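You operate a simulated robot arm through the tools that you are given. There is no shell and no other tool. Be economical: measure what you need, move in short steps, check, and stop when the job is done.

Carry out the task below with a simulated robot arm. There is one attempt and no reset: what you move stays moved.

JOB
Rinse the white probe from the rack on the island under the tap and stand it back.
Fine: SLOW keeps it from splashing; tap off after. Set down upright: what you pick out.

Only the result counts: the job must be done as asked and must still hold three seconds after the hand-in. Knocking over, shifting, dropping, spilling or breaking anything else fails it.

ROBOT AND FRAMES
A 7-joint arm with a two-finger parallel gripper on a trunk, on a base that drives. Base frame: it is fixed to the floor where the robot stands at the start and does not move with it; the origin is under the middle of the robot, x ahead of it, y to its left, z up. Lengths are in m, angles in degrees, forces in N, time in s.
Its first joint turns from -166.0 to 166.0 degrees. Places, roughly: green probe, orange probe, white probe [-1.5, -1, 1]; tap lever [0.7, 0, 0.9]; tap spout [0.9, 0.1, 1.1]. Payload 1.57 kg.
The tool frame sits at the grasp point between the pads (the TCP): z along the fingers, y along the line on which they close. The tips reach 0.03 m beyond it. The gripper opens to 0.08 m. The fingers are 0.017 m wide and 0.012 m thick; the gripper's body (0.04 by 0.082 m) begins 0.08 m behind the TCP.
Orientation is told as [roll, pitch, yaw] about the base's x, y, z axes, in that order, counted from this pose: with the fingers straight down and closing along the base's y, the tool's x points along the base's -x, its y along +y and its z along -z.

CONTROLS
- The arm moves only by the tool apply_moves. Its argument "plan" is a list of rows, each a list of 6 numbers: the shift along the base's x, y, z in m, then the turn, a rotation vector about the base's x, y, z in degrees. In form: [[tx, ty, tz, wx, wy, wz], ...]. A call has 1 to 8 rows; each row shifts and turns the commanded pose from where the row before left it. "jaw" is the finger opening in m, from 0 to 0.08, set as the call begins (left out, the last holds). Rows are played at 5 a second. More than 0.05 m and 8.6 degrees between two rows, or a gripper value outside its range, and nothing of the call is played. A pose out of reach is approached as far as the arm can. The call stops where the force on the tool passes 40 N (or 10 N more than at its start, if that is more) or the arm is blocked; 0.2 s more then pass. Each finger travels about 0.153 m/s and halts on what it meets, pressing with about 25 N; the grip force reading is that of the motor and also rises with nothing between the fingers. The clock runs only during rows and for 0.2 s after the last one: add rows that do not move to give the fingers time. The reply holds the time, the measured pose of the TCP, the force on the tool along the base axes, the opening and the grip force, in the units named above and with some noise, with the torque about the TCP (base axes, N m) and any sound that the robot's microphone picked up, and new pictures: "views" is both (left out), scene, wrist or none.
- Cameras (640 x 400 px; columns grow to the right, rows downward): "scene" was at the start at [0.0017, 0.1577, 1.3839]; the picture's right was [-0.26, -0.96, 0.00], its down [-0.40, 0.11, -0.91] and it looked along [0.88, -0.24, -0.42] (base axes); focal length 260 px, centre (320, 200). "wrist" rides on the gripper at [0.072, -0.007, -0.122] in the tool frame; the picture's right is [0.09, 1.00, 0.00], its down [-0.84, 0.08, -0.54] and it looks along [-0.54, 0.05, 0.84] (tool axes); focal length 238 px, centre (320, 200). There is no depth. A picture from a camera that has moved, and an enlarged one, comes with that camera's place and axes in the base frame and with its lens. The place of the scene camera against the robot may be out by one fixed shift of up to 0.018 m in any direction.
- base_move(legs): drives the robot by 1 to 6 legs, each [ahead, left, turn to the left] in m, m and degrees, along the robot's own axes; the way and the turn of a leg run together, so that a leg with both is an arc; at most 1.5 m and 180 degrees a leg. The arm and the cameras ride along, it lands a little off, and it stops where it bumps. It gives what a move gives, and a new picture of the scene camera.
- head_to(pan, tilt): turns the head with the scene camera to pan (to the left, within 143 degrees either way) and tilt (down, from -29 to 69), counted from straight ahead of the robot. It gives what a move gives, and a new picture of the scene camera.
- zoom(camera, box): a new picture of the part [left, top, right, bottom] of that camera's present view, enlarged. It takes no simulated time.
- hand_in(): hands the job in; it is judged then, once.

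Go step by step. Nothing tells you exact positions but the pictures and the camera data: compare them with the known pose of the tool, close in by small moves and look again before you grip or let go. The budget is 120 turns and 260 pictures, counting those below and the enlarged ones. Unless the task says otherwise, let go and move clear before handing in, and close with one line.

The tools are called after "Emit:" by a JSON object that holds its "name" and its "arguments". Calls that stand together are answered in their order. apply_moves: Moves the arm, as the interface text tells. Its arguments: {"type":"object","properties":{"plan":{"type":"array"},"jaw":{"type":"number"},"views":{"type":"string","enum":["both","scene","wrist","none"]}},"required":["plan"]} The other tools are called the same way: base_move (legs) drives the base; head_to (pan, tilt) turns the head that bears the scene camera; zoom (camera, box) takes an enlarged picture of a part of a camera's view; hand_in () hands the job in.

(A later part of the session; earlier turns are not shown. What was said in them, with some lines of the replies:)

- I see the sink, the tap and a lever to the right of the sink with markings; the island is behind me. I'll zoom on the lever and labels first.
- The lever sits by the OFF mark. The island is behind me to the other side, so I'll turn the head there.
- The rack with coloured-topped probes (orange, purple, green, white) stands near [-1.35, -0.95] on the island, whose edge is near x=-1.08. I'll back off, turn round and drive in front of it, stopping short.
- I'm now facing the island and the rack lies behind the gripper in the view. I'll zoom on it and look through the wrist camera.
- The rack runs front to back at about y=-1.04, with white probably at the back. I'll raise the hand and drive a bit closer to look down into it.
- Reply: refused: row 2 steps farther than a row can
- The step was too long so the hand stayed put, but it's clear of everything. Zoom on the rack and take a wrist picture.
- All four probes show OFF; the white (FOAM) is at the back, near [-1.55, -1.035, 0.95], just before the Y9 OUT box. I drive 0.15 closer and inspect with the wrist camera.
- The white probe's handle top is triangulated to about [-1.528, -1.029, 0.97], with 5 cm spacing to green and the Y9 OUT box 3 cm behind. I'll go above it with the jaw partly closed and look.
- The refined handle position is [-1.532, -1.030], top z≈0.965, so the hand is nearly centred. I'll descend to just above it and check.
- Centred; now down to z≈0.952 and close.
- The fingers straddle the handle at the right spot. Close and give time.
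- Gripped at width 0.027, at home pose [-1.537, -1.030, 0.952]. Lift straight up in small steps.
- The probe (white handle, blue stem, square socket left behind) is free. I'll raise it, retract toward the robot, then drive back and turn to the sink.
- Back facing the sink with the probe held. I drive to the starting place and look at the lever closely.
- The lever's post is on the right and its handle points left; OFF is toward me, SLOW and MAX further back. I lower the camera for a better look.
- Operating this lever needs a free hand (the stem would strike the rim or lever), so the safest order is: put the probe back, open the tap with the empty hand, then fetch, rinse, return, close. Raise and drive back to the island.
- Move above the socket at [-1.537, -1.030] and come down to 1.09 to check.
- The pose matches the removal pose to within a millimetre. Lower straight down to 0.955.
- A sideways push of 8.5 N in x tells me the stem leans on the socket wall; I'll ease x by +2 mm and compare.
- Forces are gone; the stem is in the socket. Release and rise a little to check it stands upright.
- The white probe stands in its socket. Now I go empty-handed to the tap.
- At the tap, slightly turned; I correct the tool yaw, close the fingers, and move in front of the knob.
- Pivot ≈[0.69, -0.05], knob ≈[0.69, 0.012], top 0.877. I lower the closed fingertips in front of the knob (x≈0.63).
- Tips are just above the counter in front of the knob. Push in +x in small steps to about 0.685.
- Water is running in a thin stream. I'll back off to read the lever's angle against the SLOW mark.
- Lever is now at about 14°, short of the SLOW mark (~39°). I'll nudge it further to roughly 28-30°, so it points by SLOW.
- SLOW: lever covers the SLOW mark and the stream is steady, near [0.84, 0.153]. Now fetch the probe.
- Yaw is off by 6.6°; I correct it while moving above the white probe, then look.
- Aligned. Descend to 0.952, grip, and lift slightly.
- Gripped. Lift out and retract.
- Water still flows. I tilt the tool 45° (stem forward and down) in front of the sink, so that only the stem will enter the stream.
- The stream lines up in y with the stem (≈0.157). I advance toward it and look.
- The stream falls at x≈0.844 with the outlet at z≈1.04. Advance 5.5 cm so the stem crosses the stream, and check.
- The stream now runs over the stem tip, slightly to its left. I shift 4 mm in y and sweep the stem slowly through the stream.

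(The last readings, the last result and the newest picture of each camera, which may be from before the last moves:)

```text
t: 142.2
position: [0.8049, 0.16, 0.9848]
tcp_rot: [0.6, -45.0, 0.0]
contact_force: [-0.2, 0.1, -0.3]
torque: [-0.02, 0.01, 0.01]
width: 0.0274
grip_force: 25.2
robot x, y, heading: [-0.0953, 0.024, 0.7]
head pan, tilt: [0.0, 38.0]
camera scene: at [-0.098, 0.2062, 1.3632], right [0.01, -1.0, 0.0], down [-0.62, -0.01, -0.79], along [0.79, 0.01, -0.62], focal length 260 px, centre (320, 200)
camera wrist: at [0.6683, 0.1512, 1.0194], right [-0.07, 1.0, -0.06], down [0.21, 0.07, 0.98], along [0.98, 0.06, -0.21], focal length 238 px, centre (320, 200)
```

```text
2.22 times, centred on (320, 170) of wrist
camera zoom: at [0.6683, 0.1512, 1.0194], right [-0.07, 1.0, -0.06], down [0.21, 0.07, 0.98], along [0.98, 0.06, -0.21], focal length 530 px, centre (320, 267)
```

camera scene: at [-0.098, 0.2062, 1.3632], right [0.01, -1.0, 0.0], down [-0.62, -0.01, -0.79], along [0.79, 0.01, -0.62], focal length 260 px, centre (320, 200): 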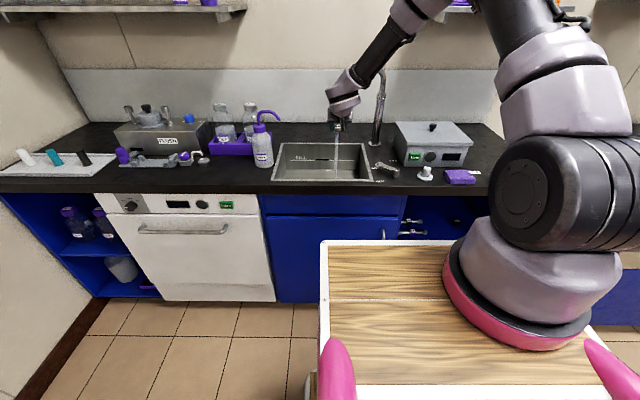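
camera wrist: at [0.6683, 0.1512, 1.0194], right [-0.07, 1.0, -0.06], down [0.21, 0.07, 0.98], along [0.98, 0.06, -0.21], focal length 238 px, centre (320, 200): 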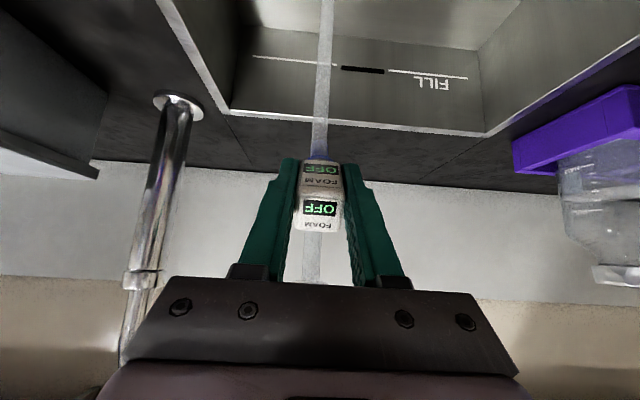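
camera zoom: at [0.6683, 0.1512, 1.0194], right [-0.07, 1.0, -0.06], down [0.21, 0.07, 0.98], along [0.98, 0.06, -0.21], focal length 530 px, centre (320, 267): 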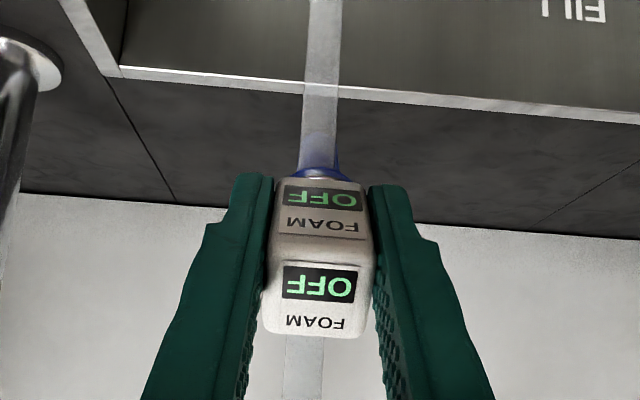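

The stream covers the stem up to the collar, without splashing. I sweep slowly back along the stem, holding a few seconds.

Emit:
{"name": "apply_moves", "arguments": {"plan": [[0, 0, 0, 0, 0, 0], [0, 0, 0, 0, 0, 0], [-0.004, 0.0, 0, 0, 0, 0], [-0.004, 0, 0, 0, 0, 0], [-0.004, 0, 0, 0, 0, 0], [0, 0, 0, 0, 0, 0], [0, 0, 0, 0, 0, 0], [0, 0, 0, 0, 0, 0]], "views": "none"}}

Emit:
{"name": "apply_moves", "arguments": {"plan": [[-0.003, -0.001, 0, 0, 0, 0], [-0.003, 0, 0, 0, 0, 0], [0, 0, 0, 0, 0, 0], [0, 0, 0, 0, 0, 0], [0, 0, 0, 0, 0, 0], [0, 0, 0, 0, 0, 0], [-0.003, 0, 0, 0, 0, 0], [0, 0, 0, 0, 0, 0]], "views": "both"}}

Emit:
{"name": "apply_moves", "arguments": {"plan": [[0.003, 0, 0, 0, 0, 0], [0.003, 0, 0, 0, 0, 0], [0.003, 0, 0, 0, 0, 0], [0.003, 0, 0, 0, 0, 0], [0, 0, 0, 0, 0, 0], [0, 0, 0, 0, 0, 0], [0, 0, 0, 0, 0, 0], [0, 0, 0, 0, 0, 0]], "views": "none"}}

Emit:
{"name": "zoom", "arguments": {"camera": "wrist", "box": [260, 80, 380, 260]}}

```text
t: 144.0
position: [0.7943, 0.1589, 0.9848]
tcp_rot: [0.6, -45.0, 0.0]
contact_force: [-0.9, 1.1, -0.8]
torque: [0.0, 0.01, -0.01]
width: 0.0272
grip_force: 24.7
robot x, y, heading: [-0.0954, 0.0229, 0.8]
head pan, tilt: [0.0, 38.0]
```

```text
t: 145.8
position: [0.7834, 0.1572, 0.9852]
tcp_rot: [0.6, -45.0, -0.1]
contact_force: [0.5, 0.3, -0.2]
torque: [0.0, 0.0, -0.01]
width: 0.0276
grip_force: 25.1
robot x, y, heading: [-0.0949, 0.0213, 0.8]
head pan, tilt: [0.0, 38.0]
camera scene: at [-0.098, 0.2062, 1.3632], right [0.01, -1.0, 0.0], down [-0.62, -0.01, -0.79], along [0.79, 0.01, -0.62], focal length 260 px, centre (320, 200)
camera wrist: at [0.6467, 0.1505, 1.0195], right [-0.07, 1.0, -0.06], down [0.21, 0.07, 0.98], along [0.98, 0.06, -0.21], focal length 238 px, centre (320, 200)
```

scene: 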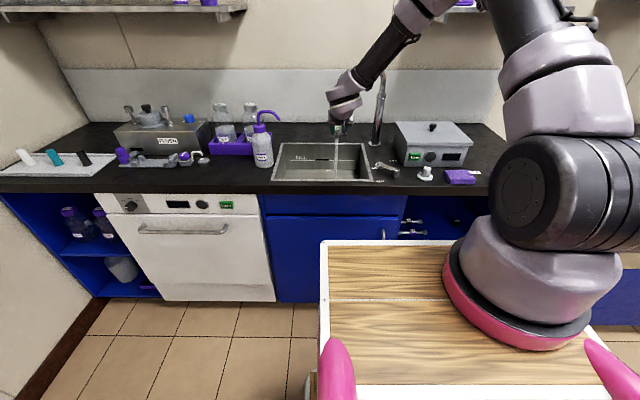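
wrist: 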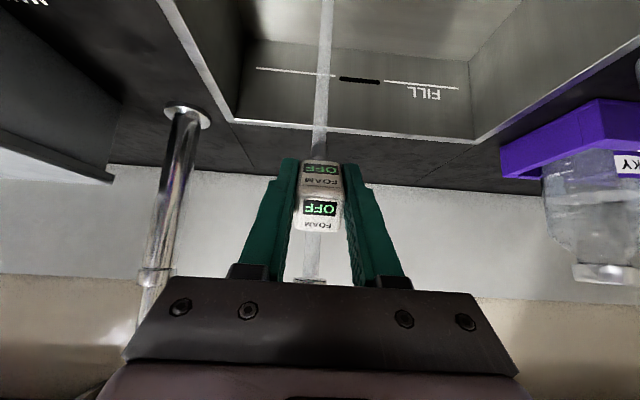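

```text
t: 147.6
position: [0.7958, 0.1581, 0.9844]
tcp_rot: [0.6, -44.9, -0.1]
contact_force: [0.3, -0.3, -0.9]
torque: [0.01, 0.0, -0.03]
width: 0.0275
grip_force: 25.1
robot x, y, heading: [-0.093, 0.0271, 0.5]
head pan, tilt: [0.0, 38.0]
```

```text
2.22 times, centred on (320, 170) of wrist
camera zoom: at [0.6594, 0.1497, 1.0193], right [-0.07, 1.0, -0.06], down [0.21, 0.07, 0.98], along [0.98, 0.06, -0.21], focal length 530 px, centre (320, 267)
```

zoom: 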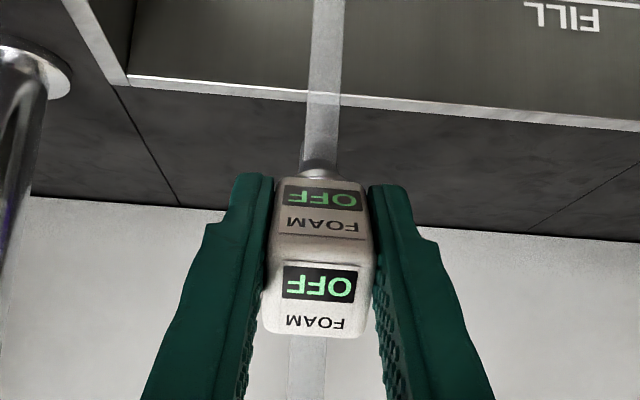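

The blue residue has washed off — the stem now shows grey. I pull back to check it's clean all round.

Emit:
{"name": "apply_moves", "arguments": {"plan": [[-0.03, 0, 0.0, 0, 0, 0], [-0.04, 0, 0.01, 0, 0, 0], [-0.04, 0, 0.03, 0, 0, 0], [-0.02, 0, 0.04, 0, 0, 0], [0, 0, 0.04, 0, 0, 0]], "views": "both"}}

Emit:
{"name": "zoom", "arguments": {"camera": "wrist", "box": [260, 80, 380, 260]}}

Emit:
{"name": "zoom", "arguments": {"camera": "scene", "box": [290, 60, 400, 190]}}

```text
t: 148.8
position: [0.6662, 0.1595, 1.1062]
tcp_rot: [0.4, -44.9, -0.1]
contact_force: [0.8, 0.6, -1.2]
torque: [0.04, 0.02, -0.01]
width: 0.0277
grip_force: 25.5
robot x, y, heading: [-0.0927, 0.0234, 0.5]
head pan, tilt: [0.0, 38.0]
camera scene: at [-0.0975, 0.2062, 1.3632], right [0.01, -1.0, 0.0], down [-0.62, -0.01, -0.79], along [0.79, 0.01, -0.62], focal length 260 px, centre (320, 200)
camera wrist: at [0.5296, 0.1511, 1.1403], right [-0.07, 1.0, -0.06], down [0.21, 0.07, 0.97], along [0.98, 0.06, -0.21], focal length 238 px, centre (320, 200)
```

scene: 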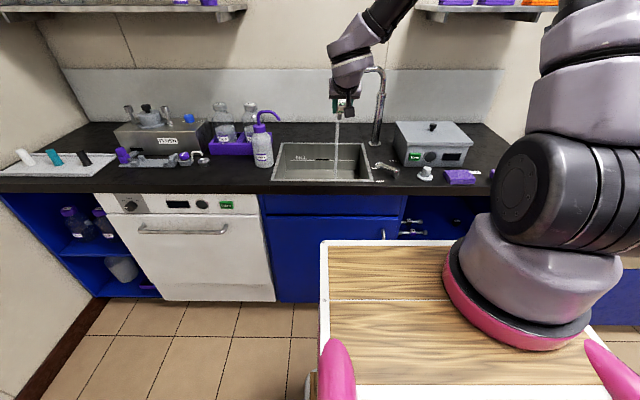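
wrist: 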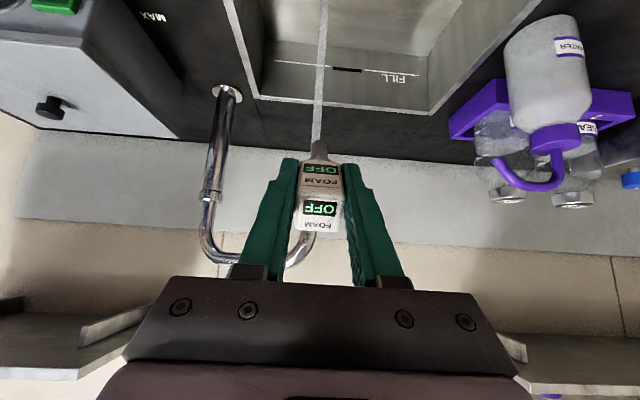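

```text
2.22 times, centred on (320, 170) of wrist
camera zoom: at [0.5296, 0.1511, 1.1403], right [-0.07, 1.0, -0.06], down [0.21, 0.07, 0.97], along [0.98, 0.06, -0.21], focal length 530 px, centre (320, 267)
```

zoom: 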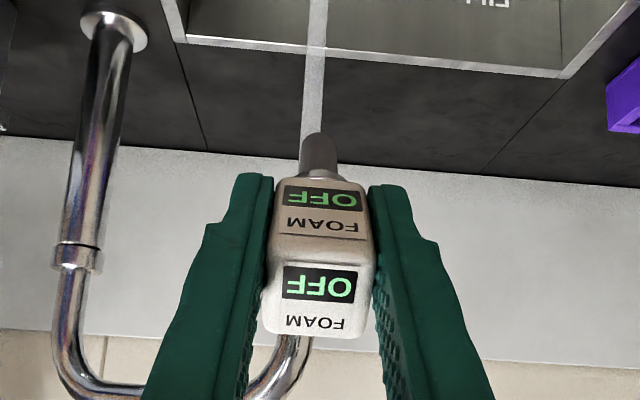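

```text
3.08 times, centred on (345, 125) of scene
camera zoom: at [-0.0975, 0.2062, 1.3632], right [0.01, -1.0, 0.0], down [-0.62, -0.01, -0.79], along [0.79, 0.01, -0.62], focal length 801 px, centre (243, 431)
```

zoom: 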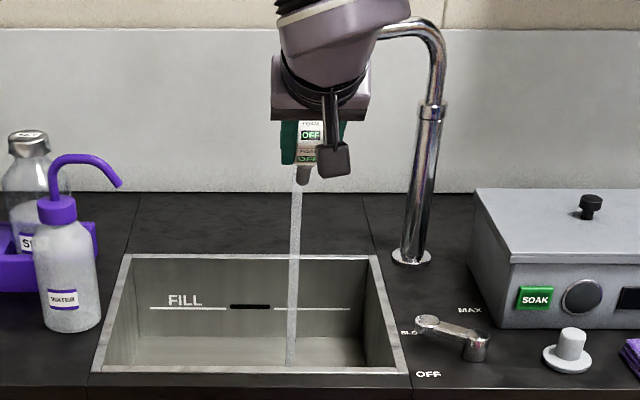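

The stem is grey and clean. Return the tool to vertical and up, then drive to the island.

Emit:
{"name": "apply_moves", "arguments": {"plan": [[-0.01, 0, 0.015, 0, 7.5, 0], [-0.01, 0, 0.015, 0, 7.5, 0], [-0.01, 0, 0.015, 0, 7.5, 0], [-0.01, 0, 0.015, 0, 7.5, 0], [-0.01, 0, 0.015, 0, 7.5, 0], [-0.01, 0, 0.015, 0, 7.5, 0]], "views": "none"}}

Emit:
{"name": "base_move", "arguments": {"legs": [[-0.2, 0, -0.5], [0, -0.86, 0], [0, 0, 180], [0.37, 0, 0]]}}

```text
t: 150.2
position: [0.6083, 0.1583, 1.1958]
tcp_rot: [0.5, 0.2, 0.0]
contact_force: [0.4, -0.1, -0.7]
torque: [0.03, 0.0, -0.03]
width: 0.0275
grip_force: 25.0
robot x, y, heading: [-0.0942, 0.0223, 0.5]
head pan, tilt: [0.0, 38.0]
```

```text
t: 165.3
position: [-1.3744, -0.9784, 1.1935]
tcp_rot: [0.5, 0.1, 179.7]
contact_force: [-0.3, -0.6, -0.6]
torque: [0.04, 0.0, 0.03]
width: 0.0275
grip_force: 24.4
robot x, y, heading: [-0.6695, -0.8489, -179.4]
head pan, tilt: [0.0, 38.0]
camera scene: at [-0.6436, -1.0458, 1.3632], right [-0.01, 1.0, 0.0], down [0.62, 0.0, -0.79], along [-0.79, -0.01, -0.62], focal length 260 px, centre (320, 200)
```

scene: 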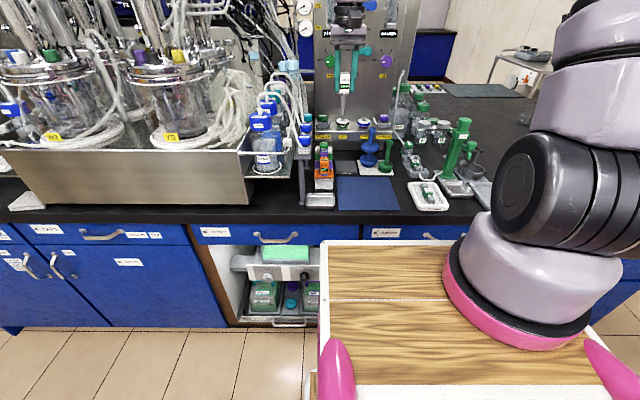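

Move over the socket at [-1.535, -1.0305], levelling the tool, then check.

Emit:
{"name": "apply_moves", "arguments": {"plan": [[-0.0402, -0.013, 0, 0.5, 0, 0.3], [-0.0402, -0.013, 0, 0, 0, 0], [-0.0402, -0.013, 0, 0, 0, 0], [-0.04, -0.013, 0, 0, 0, 0], [0, 0, -0.04, 0, 0, 0], [0, 0, -0.04, 0, 0, 0]], "views": "wrist"}}

Emit:
{"name": "zoom", "arguments": {"camera": "wrist", "box": [240, 60, 400, 220]}}

Emit:
{"name": "zoom", "arguments": {"camera": "scene", "box": [260, 70, 380, 210]}}

```text
t: 166.7
position: [-1.5354, -1.0339, 1.1168]
tcp_rot: [0.0, -0.1, -180.1]
contact_force: [0.1, 0.6, 0.5]
torque: [-0.01, 0.02, -0.01]
width: 0.0276
grip_force: 25.2
robot x, y, heading: [-0.6754, -0.8452, -179.5]
head pan, tilt: [0.0, 38.0]
camera wrist: at [-1.4629, -1.0276, 1.2373], right [0.09, -1.0, 0.0], down [-0.84, -0.08, 0.54], along [-0.54, -0.05, -0.84], focal length 238 px, centre (320, 200)
```

wrist: 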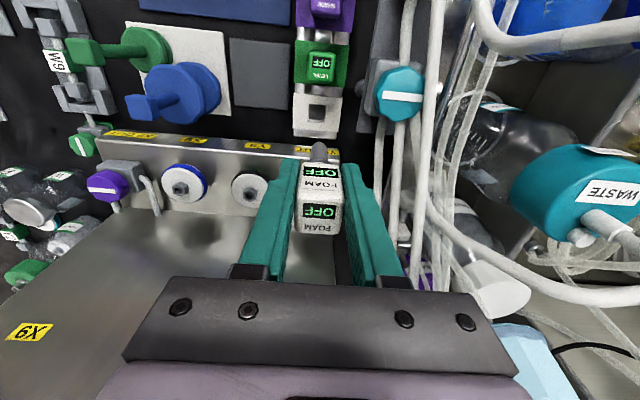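

```text
2.50 times, centred on (320, 140) of wrist
camera zoom: at [-1.4629, -1.0276, 1.2373], right [0.09, -1.0, 0.0], down [-0.84, -0.08, 0.54], along [-0.54, -0.05, -0.84], focal length 596 px, centre (320, 350)
```

zoom: 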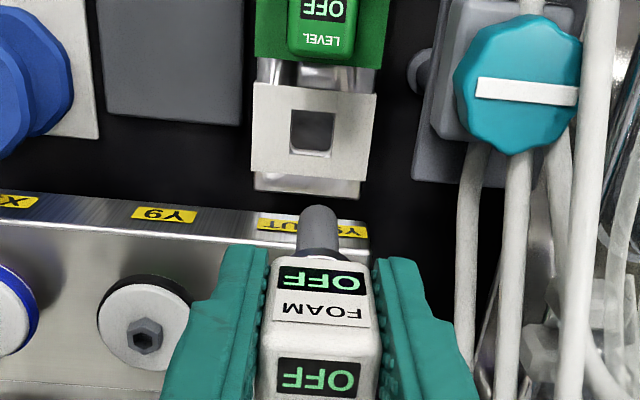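

```text
2.86 times, centred on (320, 140) of scene
camera zoom: at [-0.6432, -1.0457, 1.3632], right [-0.01, 1.0, 0.0], down [0.62, 0.0, -0.79], along [-0.79, -0.01, -0.62], focal length 744 px, centre (320, 371)
```

zoom: 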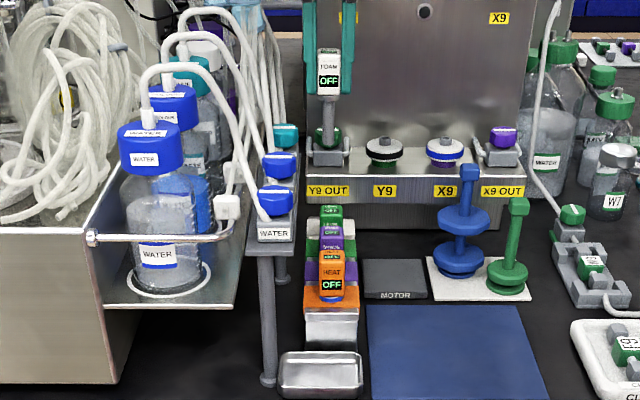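

The hole is at about [-1.538, -1.030]; I correct 3 mm in y and 2 mm in x and lower step by step.

Emit:
{"name": "apply_moves", "arguments": {"plan": [[0.002, 0.0033, -0.03, 0, 0, 0], [0, 0, -0.03, 0, 0, 0], [0, 0, -0.025, 0, 0, 0], [0, 0, -0.01, 0, 0, 0], [0, 0, -0.01, 0, 0, 0]], "views": "wrist"}}

Emit:
{"name": "zoom", "arguments": {"camera": "wrist", "box": [240, 60, 400, 220]}}

```text
t: 167.9
position: [-1.5321, -1.0284, 1.0103]
tcp_rot: [0.0, 0.0, 180.0]
contact_force: [0.2, -0.6, -0.5]
torque: [-0.02, -0.01, -0.02]
width: 0.0273
grip_force: 25.2
robot x, y, heading: [-0.6689, -0.8484, -179.6]
head pan, tilt: [0.0, 38.0]
camera wrist: at [-1.4606, -1.0216, 1.1314], right [0.09, -1.0, 0.0], down [-0.84, -0.08, 0.54], along [-0.54, -0.05, -0.84], focal length 238 px, centre (320, 200)
```

wrist: 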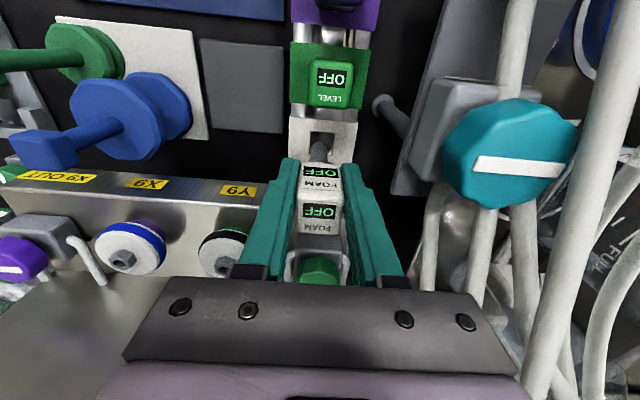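

```text
2.50 times, centred on (320, 140) of wrist
camera zoom: at [-1.4606, -1.0216, 1.1314], right [0.09, -1.0, 0.0], down [-0.84, -0.08, 0.54], along [-0.54, -0.05, -0.84], focal length 596 px, centre (320, 350)
```

zoom: 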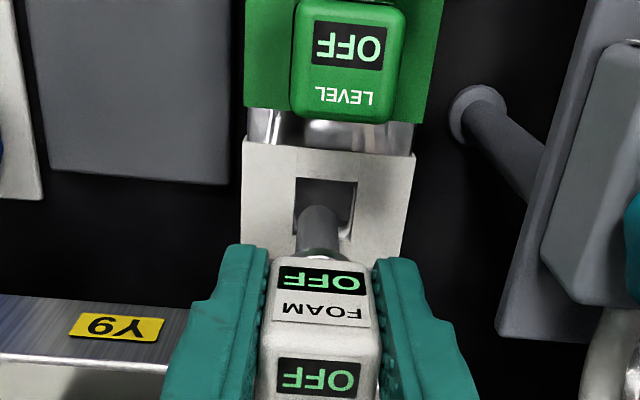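

Stem tip is entering the hole; shift y by −2 mm and continue down, watching forces.

Emit:
{"name": "apply_moves", "arguments": {"plan": [[0, -0.002, -0.01, 0, 0, 0], [0, 0, -0.012, 0, 0, 0], [0, 0, -0.012, 0, 0, 0]], "views": "none"}}

Emit:
{"name": "apply_moves", "arguments": {"plan": [[0, 0, -0.01, 0, 0, 0], [0, 0, -0.008, 0, 0, 0], [0, 0, -0.003, 0, 0, 0]], "views": "wrist"}}

Emit:
{"name": "zoom", "arguments": {"camera": "wrist", "box": [240, 90, 400, 250]}}

```text
t: 168.7
position: [-1.5316, -1.0291, 0.9766]
tcp_rot: [0.0, 0.1, -180.0]
contact_force: [2.6, -0.1, -1.3]
torque: [0.02, -0.22, 0.0]
width: 0.0277
grip_force: 24.5
robot x, y, heading: [-0.6696, -0.8476, -179.4]
head pan, tilt: [0.0, 38.0]
```

```text
t: 169.5
position: [-1.5312, -1.0287, 0.9558]
tcp_rot: [0.0, 0.0, -179.9]
contact_force: [6.3, -0.3, 0.4]
torque: [-0.03, -0.23, 0.01]
width: 0.0275
grip_force: 24.9
robot x, y, heading: [-0.6716, -0.8455, -179.9]
head pan, tilt: [0.0, 38.0]
camera wrist: at [-1.4604, -1.0228, 1.076], right [0.09, -1.0, 0.0], down [-0.84, -0.08, 0.54], along [-0.54, -0.05, -0.84], focal length 238 px, centre (320, 200)
```

wrist: 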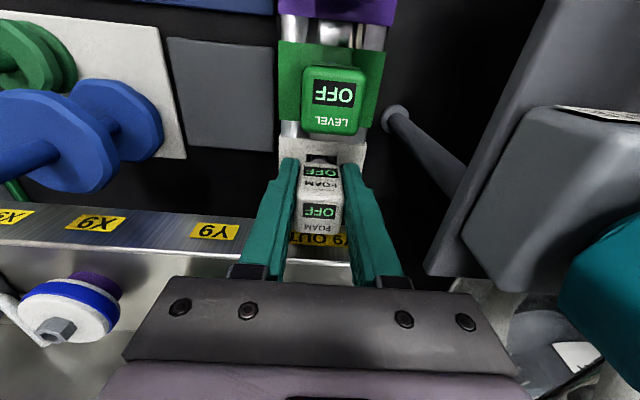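

```text
2.50 times, centred on (320, 170) of wrist
camera zoom: at [-1.4604, -1.0228, 1.076], right [0.09, -1.0, 0.0], down [-0.84, -0.08, 0.54], along [-0.54, -0.05, -0.84], focal length 596 px, centre (320, 275)
```

zoom: 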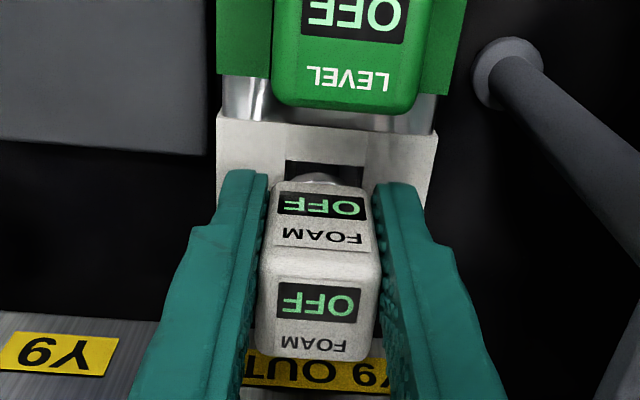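

The stem's collar is pressing on the hole's back edge (+6 N at plate level), so the probe is too far back. Ease +x 4 mm and recheck.

Emit:
{"name": "apply_moves", "arguments": {"plan": [[0.002, -0.001, 0, 0, 0, 0], [0.002, 0, 0, 0, 0, 0], [0, 0, 0, 0, 0, 0]], "views": "none"}}

Emit:
{"name": "zoom", "arguments": {"camera": "wrist", "box": [240, 90, 400, 250]}}

Emit:
{"name": "zoom", "arguments": {"camera": "scene", "box": [290, 110, 350, 190]}}

```text
t: 170.3
position: [-1.528, -1.0303, 0.9548]
tcp_rot: [-0.1, 0.0, -179.9]
contact_force: [-0.4, 0.6, -0.8]
torque: [0.0, 0.0, 0.01]
width: 0.0274
grip_force: 25.3
robot x, y, heading: [-0.674, -0.8495, -179.5]
head pan, tilt: [0.0, 38.0]
```

```text
2.50 times, centred on (320, 170) of wrist
camera zoom: at [-1.4575, -1.0239, 1.0759], right [0.09, -1.0, 0.0], down [-0.84, -0.08, 0.54], along [-0.54, -0.05, -0.84], focal length 596 px, centre (320, 275)
```

zoom: 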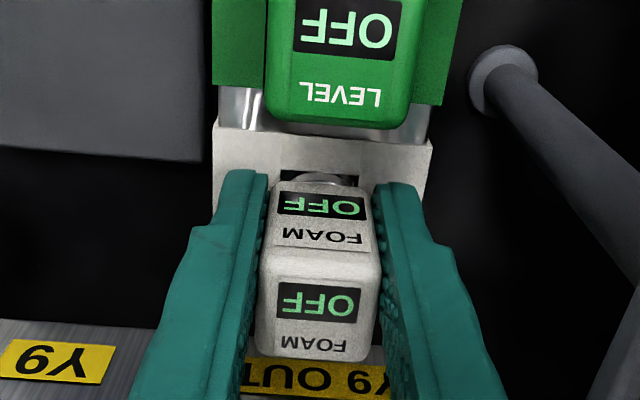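

```text
5.00 times, centred on (320, 150) of scene
camera zoom: at [-0.6437, -1.0458, 1.3632], right [-0.01, 1.0, 0.0], down [0.62, 0.0, -0.79], along [-0.79, -0.01, -0.62], focal length 1302 px, centre (320, 450)
```

zoom: 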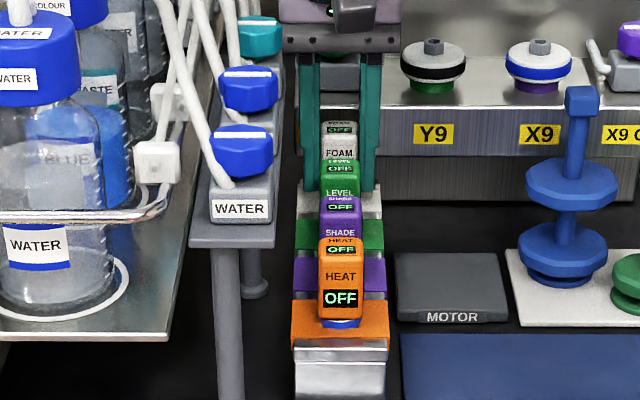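

Forces vanish and the gap looks centred like at first. Lower until it seats.

Emit:
{"name": "apply_moves", "arguments": {"plan": [[0, 0, -0.0015, 0, 0, 0], [0, 0, -0.0015, 0, 0, 0], [0, 0, 0, 0, 0, 0]], "views": "none"}}

```text
t: 171.1
position: [-1.5293, -1.0312, 0.9528]
tcp_rot: [0.0, 0.1, 180.0]
contact_force: [0.1, 1.3, 3.1]
torque: [0.02, 0.01, 0.0]
width: 0.0273
grip_force: 25.2
robot x, y, heading: [-0.6756, -0.8469, -179.4]
head pan, tilt: [0.0, 38.0]
```

It's seated (3 N upward). Release and rise to check.

Emit:
{"name": "apply_moves", "arguments": {"plan": [[0, 0, 0, 0, 0, 0], [0, 0, 0, 0, 0, 0], [0, 0, 0.03, 0, 0, 0], [0, 0, 0.03, 0, 0, 0], [0, 0, 0.03, 0, 0, 0]], "jaw": 0.043, "views": "wrist"}}

Emit:
{"name": "zoom", "arguments": {"camera": "wrist", "box": [240, 50, 400, 210]}}

Emit:
{"name": "zoom", "arguments": {"camera": "scene", "box": [290, 110, 350, 190]}}

```text
t: 172.3
position: [-1.5286, -1.031, 1.0408]
tcp_rot: [0.0, 0.1, -180.0]
contact_force: [-0.4, 0.4, 0.4]
torque: [0.01, -0.01, -0.01]
width: 0.0427
grip_force: 0.0
robot x, y, heading: [-0.6728, -0.8488, -179.8]
head pan, tilt: [0.0, 38.0]
camera wrist: at [-1.4574, -1.0248, 1.1617], right [0.09, -1.0, 0.0], down [-0.84, -0.08, 0.54], along [-0.54, -0.05, -0.84], focal length 238 px, centre (320, 200)
```

wrist: 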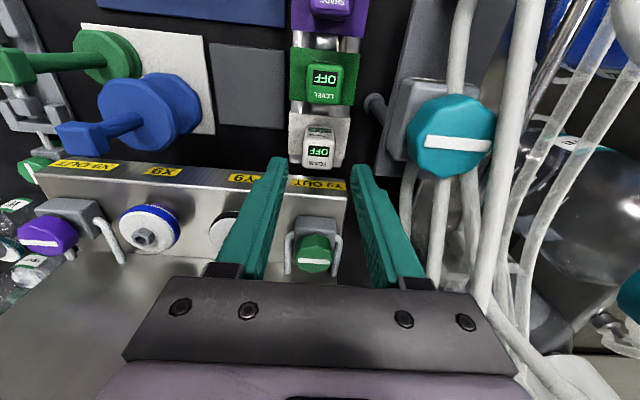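

```text
2.50 times, centred on (320, 130) of wrist
camera zoom: at [-1.4574, -1.0248, 1.1617], right [0.09, -1.0, 0.0], down [-0.84, -0.08, 0.54], along [-0.54, -0.05, -0.84], focal length 596 px, centre (320, 375)
```

zoom: 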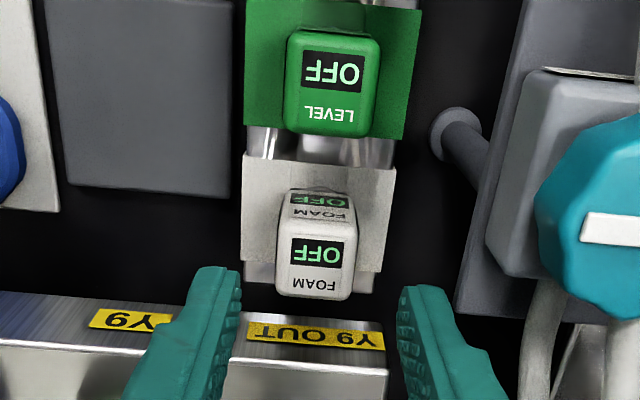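

```text
5.00 times, centred on (320, 150) of scene
camera zoom: at [-0.6438, -1.0459, 1.3632], right [-0.01, 1.0, 0.0], down [0.62, 0.0, -0.79], along [-0.79, -0.01, -0.62], focal length 1302 px, centre (320, 450)
```

zoom: 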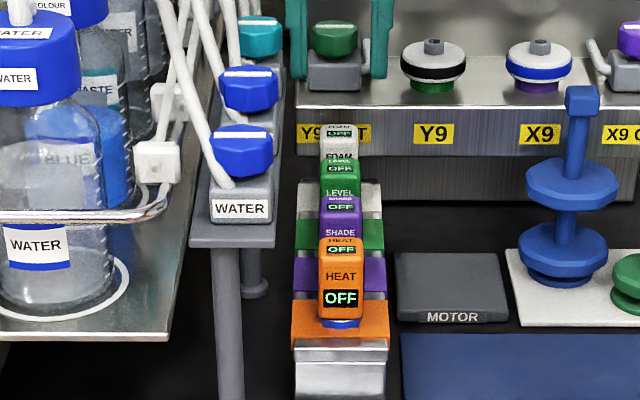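

The probe stands upright and centred exactly as at first. Now back to the tap to close it.

Emit:
{"name": "apply_moves", "arguments": {"plan": [[0, 0, 0.05, 0, 0, 0], [0, 0, 0.05, 0, 0, 0], [0, 0, 0.05, 0, 0, 0], [0.045, 0.016, 0, 0, 0, 0], [0.045, 0.016, 0, 0, 0, 0], [0.045, 0.016, 0, 0, 0, 0], [0.045, 0.016, 0, 0, 0, 0], [0.04, 0.016, 0, 0, 0, 0]], "views": "wrist"}}

Emit:
{"name": "base_move", "arguments": {"legs": [[-0.38, 0, 0], [0, 0, -180], [0, 0.85, 0], [0.26, 0, 0]]}}

```text
t: 174.1
position: [-1.3084, -0.9519, 1.1916]
tcp_rot: [0.0, 0.1, -179.9]
contact_force: [-0.3, -0.7, -0.1]
torque: [0.03, -0.04, 0.02]
width: 0.043
grip_force: 0.0
robot x, y, heading: [-0.6714, -0.8464, -179.8]
head pan, tilt: [0.0, 38.0]
camera wrist: at [-1.2373, -0.9451, 1.3121], right [0.09, -1.0, 0.0], down [-0.84, -0.08, 0.54], along [-0.54, -0.05, -0.84], focal length 238 px, centre (320, 200)
```

wrist: 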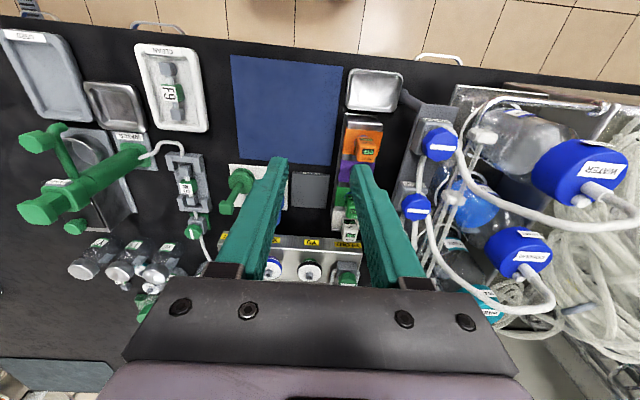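

```text
t: 189.6
position: [0.6486, 0.0699, 1.193]
tcp_rot: [0.0, 0.0, -2.9]
contact_force: [-0.1, 1.6, -0.4]
torque: [0.01, 0.01, 0.02]
width: 0.0428
grip_force: 0.0
robot x, y, heading: [0.0136, 0.0037, -2.5]
head pan, tilt: [0.0, 38.0]
camera scene: at [0.0142, 0.183, 1.3632], right [-0.04, -1.0, 0.0], down [-0.62, 0.03, -0.79], along [0.79, -0.03, -0.62], focal length 260 px, centre (320, 200)
```

scene: 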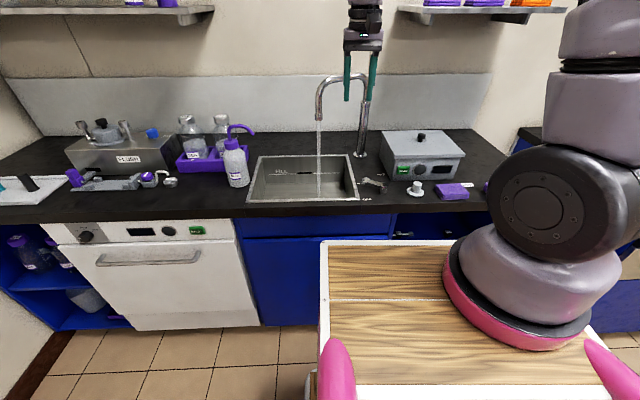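

Close the fingers and move behind the knob (x≈0.775, y≈0.005), then look.

Emit:
{"name": "apply_moves", "arguments": {"plan": [[0.032, -0.016, 0, 0, 0, 2.9], [0.032, -0.016, 0, 0, 0, 0], [0.032, -0.016, -0.02, 0, 0, 0], [0.03, -0.016, -0.025, 0, 0, 0], [0, 0, -0.045, 0, 0, 0], [0, 0, -0.045, 0, 0, 0], [0, 0, -0.04, 0, 0, 0]], "jaw": 0.0, "views": "both"}}

Emit:
{"name": "zoom", "arguments": {"camera": "scene", "box": [310, 120, 420, 220]}}

```text
t: 191.2
position: [0.7751, 0.0061, 1.0162]
tcp_rot: [0.0, -0.1, -0.1]
contact_force: [0.0, -1.0, -0.5]
torque: [0.04, -0.01, -0.01]
width: 0.0
grip_force: 21.0
robot x, y, heading: [0.0067, 0.0017, -2.6]
head pan, tilt: [0.0, 38.0]
camera scene: at [0.0138, 0.183, 1.3632], right [-0.04, -1.0, 0.0], down [-0.61, 0.03, -0.79], along [0.79, -0.03, -0.62], focal length 260 px, centre (320, 200)
camera wrist: at [0.7018, -0.0016, 1.1372], right [-0.09, 1.0, 0.0], down [0.84, 0.08, 0.54], along [0.54, 0.05, -0.84], focal length 238 px, centre (320, 200)
```

scene: 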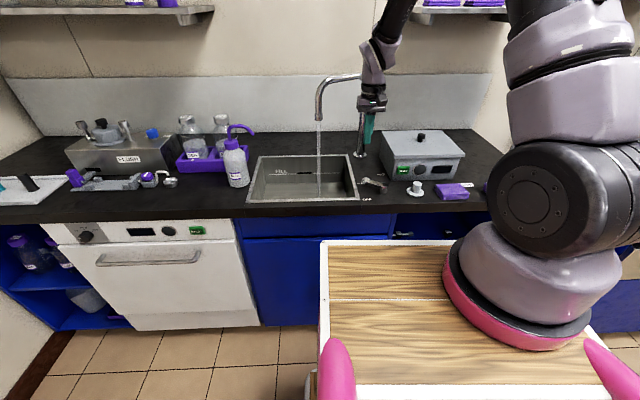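
wrist: 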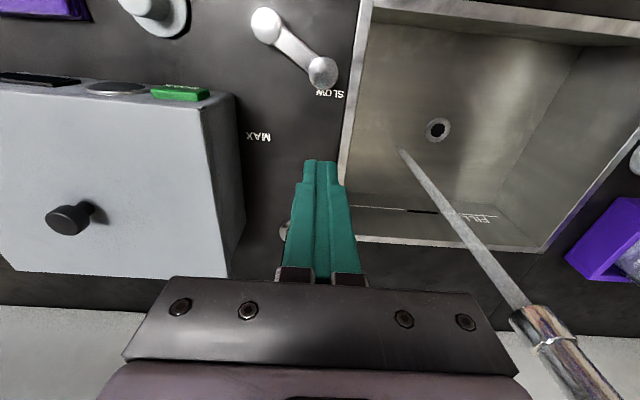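

```text
4.00 times, centred on (365, 170) of scene
camera zoom: at [0.0138, 0.183, 1.3632], right [-0.04, -1.0, 0.0], down [-0.61, 0.03, -0.79], along [0.79, -0.03, -0.62], focal length 1041 px, centre (140, 320)
```

zoom: 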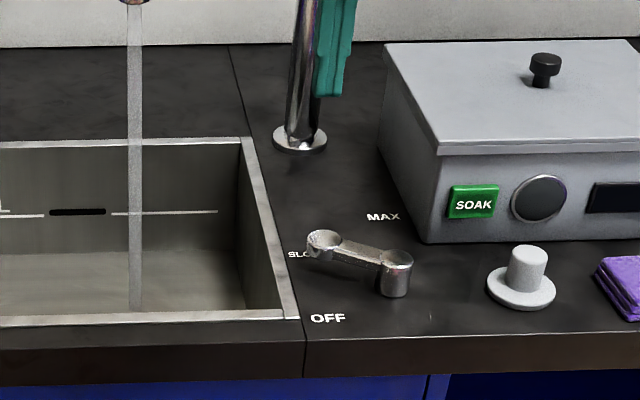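

Knob at [0.722, 0.002]; I descend behind it and push back toward OFF, to the starting angle.

Emit:
{"name": "apply_moves", "arguments": {"plan": [[0, 0, -0.045, 0, 0, 0], [0, 0, -0.045, 0, 0, 0], [0, 0, -0.03, 0, 0, 0], [-0.02, 0, 0, 0, 0, 0], [-0.014, 0.001, 0, 0, 0, 0], [-0.014, 0.001, 0, 0, 0, 0], [-0.012, 0.001, 0, 0, 0, 0]], "views": "both"}}

Emit:
{"name": "zoom", "arguments": {"camera": "scene", "box": [290, 70, 420, 220]}}

```text
t: 192.8
position: [0.7146, 0.011, 0.8963]
tcp_rot: [0.0, 0.0, 0.0]
contact_force: [0.2, 0.0, 0.2]
torque: [0.04, 0.02, -0.03]
width: 0.0001
grip_force: 21.5
robot x, y, heading: [0.0112, -0.0024, -2.8]
head pan, tilt: [0.0, 38.0]
camera scene: at [0.0143, 0.183, 1.3632], right [-0.04, -1.0, 0.0], down [-0.62, 0.03, -0.79], along [0.79, -0.03, -0.62], focal length 260 px, centre (320, 200)
camera wrist: at [0.6428, 0.0034, 1.0171], right [-0.09, 1.0, 0.0], down [0.84, 0.08, 0.54], along [0.54, 0.05, -0.84], focal length 238 px, centre (320, 200)
```

scene: 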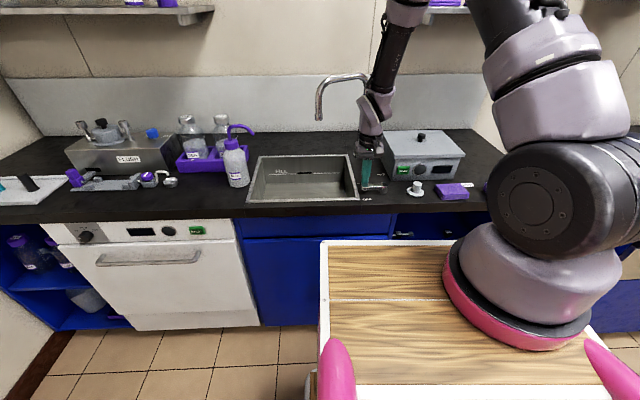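
wrist: 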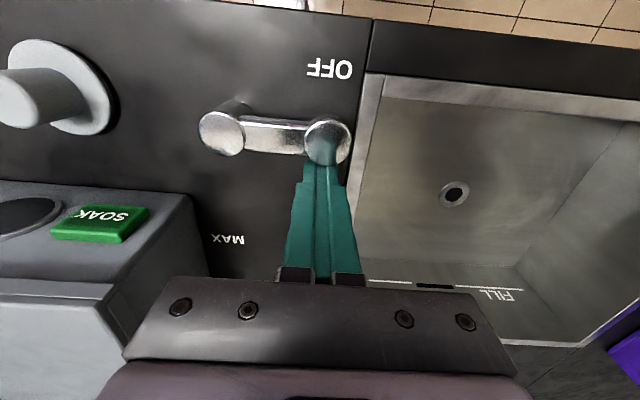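

```text
2.67 times, centred on (355, 145) of scene
camera zoom: at [0.0143, 0.183, 1.3632], right [-0.04, -1.0, 0.0], down [-0.62, 0.03, -0.79], along [0.79, -0.03, -0.62], focal length 694 px, centre (227, 347)
```

zoom: 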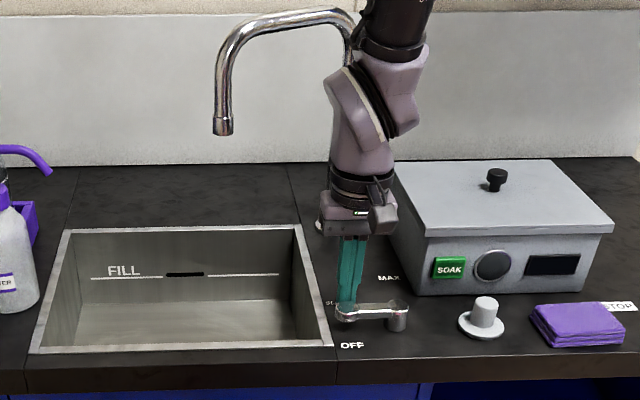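

The water has stopped, lever at about its starting angle. A small further nudge toward OFF for margin, then lift away.

Emit:
{"name": "apply_moves", "arguments": {"plan": [[-0.003, 0, 0, 0, 0, 0], [-0.003, 0, 0, 0, 0, 0], [0, 0, 0, 0, 0, 0]], "views": "none"}}

Emit:
{"name": "apply_moves", "arguments": {"plan": [[0.03, 0, 0, 0, 0, 0], [0.02, 0, 0.03, 0, 0, 0], [0, 0, 0.05, 0, 0, 0], [-0.04, 0.02, 0.02, 0, 0, 0], [-0.04, 0.02, 0.02, 0, 0, 0], [-0.04, 0.02, 0.02, 0, 0, 0]], "views": "both"}}

Emit:
{"name": "zoom", "arguments": {"camera": "wrist", "box": [150, 60, 400, 230]}}

Emit:
{"name": "zoom", "arguments": {"camera": "scene", "box": [290, 70, 420, 220]}}

```text
t: 193.6
position: [0.7096, 0.011, 0.8969]
tcp_rot: [0.1, 0.0, 0.0]
contact_force: [11.2, 0.3, -0.4]
torque: [0.05, -0.17, 0.04]
width: 0.0001
grip_force: 20.9
robot x, y, heading: [0.0056, 0.0022, -2.7]
head pan, tilt: [0.0, 38.0]
```

```text
t: 195.0
position: [0.639, 0.0707, 1.0375]
tcp_rot: [0.0, 0.1, -0.1]
contact_force: [0.5, -0.4, -0.8]
torque: [0.03, 0.03, -0.02]
width: 0.0002
grip_force: 20.6
robot x, y, heading: [0.0063, 0.0041, -2.5]
head pan, tilt: [0.0, 38.0]
camera scene: at [0.0149, 0.1828, 1.3632], right [-0.04, -1.0, 0.0], down [-0.62, 0.03, -0.79], along [0.79, -0.03, -0.62], focal length 260 px, centre (320, 200)
camera wrist: at [0.5662, 0.0645, 1.1581], right [-0.09, 1.0, 0.0], down [0.84, 0.08, 0.54], along [0.54, 0.05, -0.84], focal length 238 px, centre (320, 200)
```

scene: 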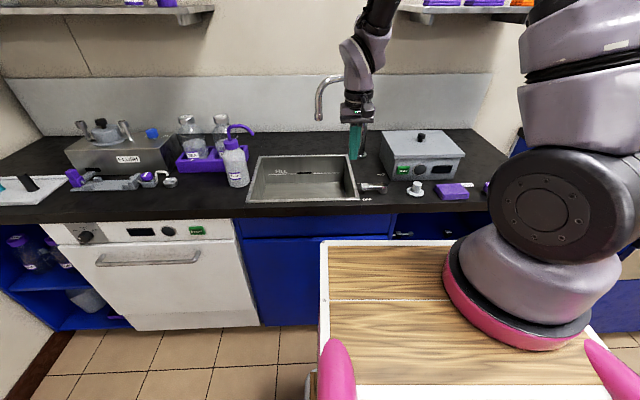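
wrist: 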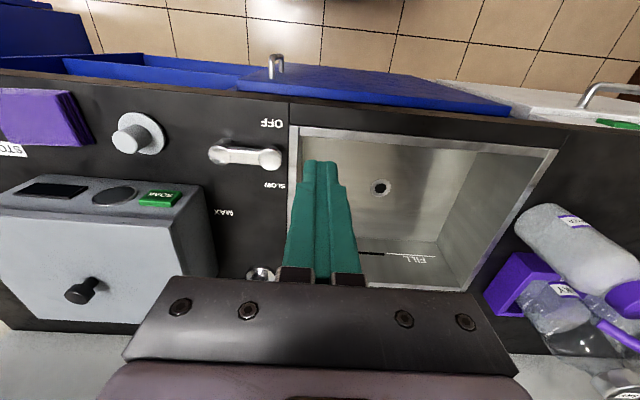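

```text
2.35 times, centred on (275, 145) of wrist
camera zoom: at [0.5662, 0.0645, 1.1581], right [-0.09, 1.0, 0.0], down [0.84, 0.08, 0.54], along [0.54, 0.05, -0.84], focal length 561 px, centre (426, 329)
```

zoom: 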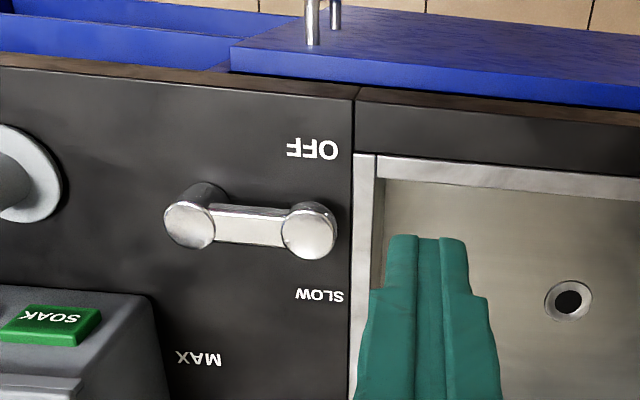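

```text
2.67 times, centred on (355, 145) of scene
camera zoom: at [0.0149, 0.1828, 1.3632], right [-0.04, -1.0, 0.0], down [-0.62, 0.03, -0.79], along [0.79, -0.03, -0.62], focal length 694 px, centre (227, 347)
```

zoom: 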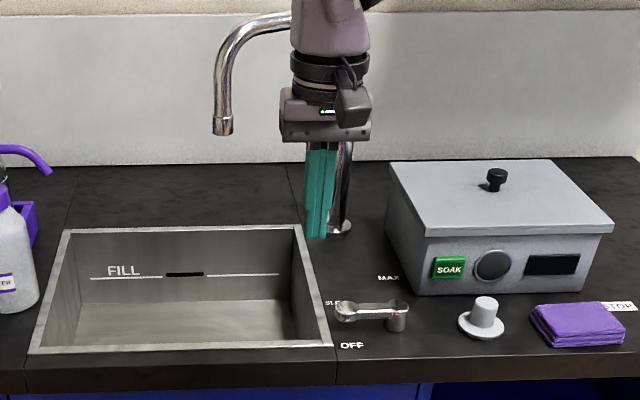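

The lever is against its OFF stop, no water runs, the washed probe stands in its socket, and the hand is empty and clear.

Emit:
{"name": "hand_in", "arguments": {}}

```text
The job is handed in.
```

The white probe was rinsed with the tap on SLOW until the blue residue was gone. It's standing upright back in its rack, and the tap is off.
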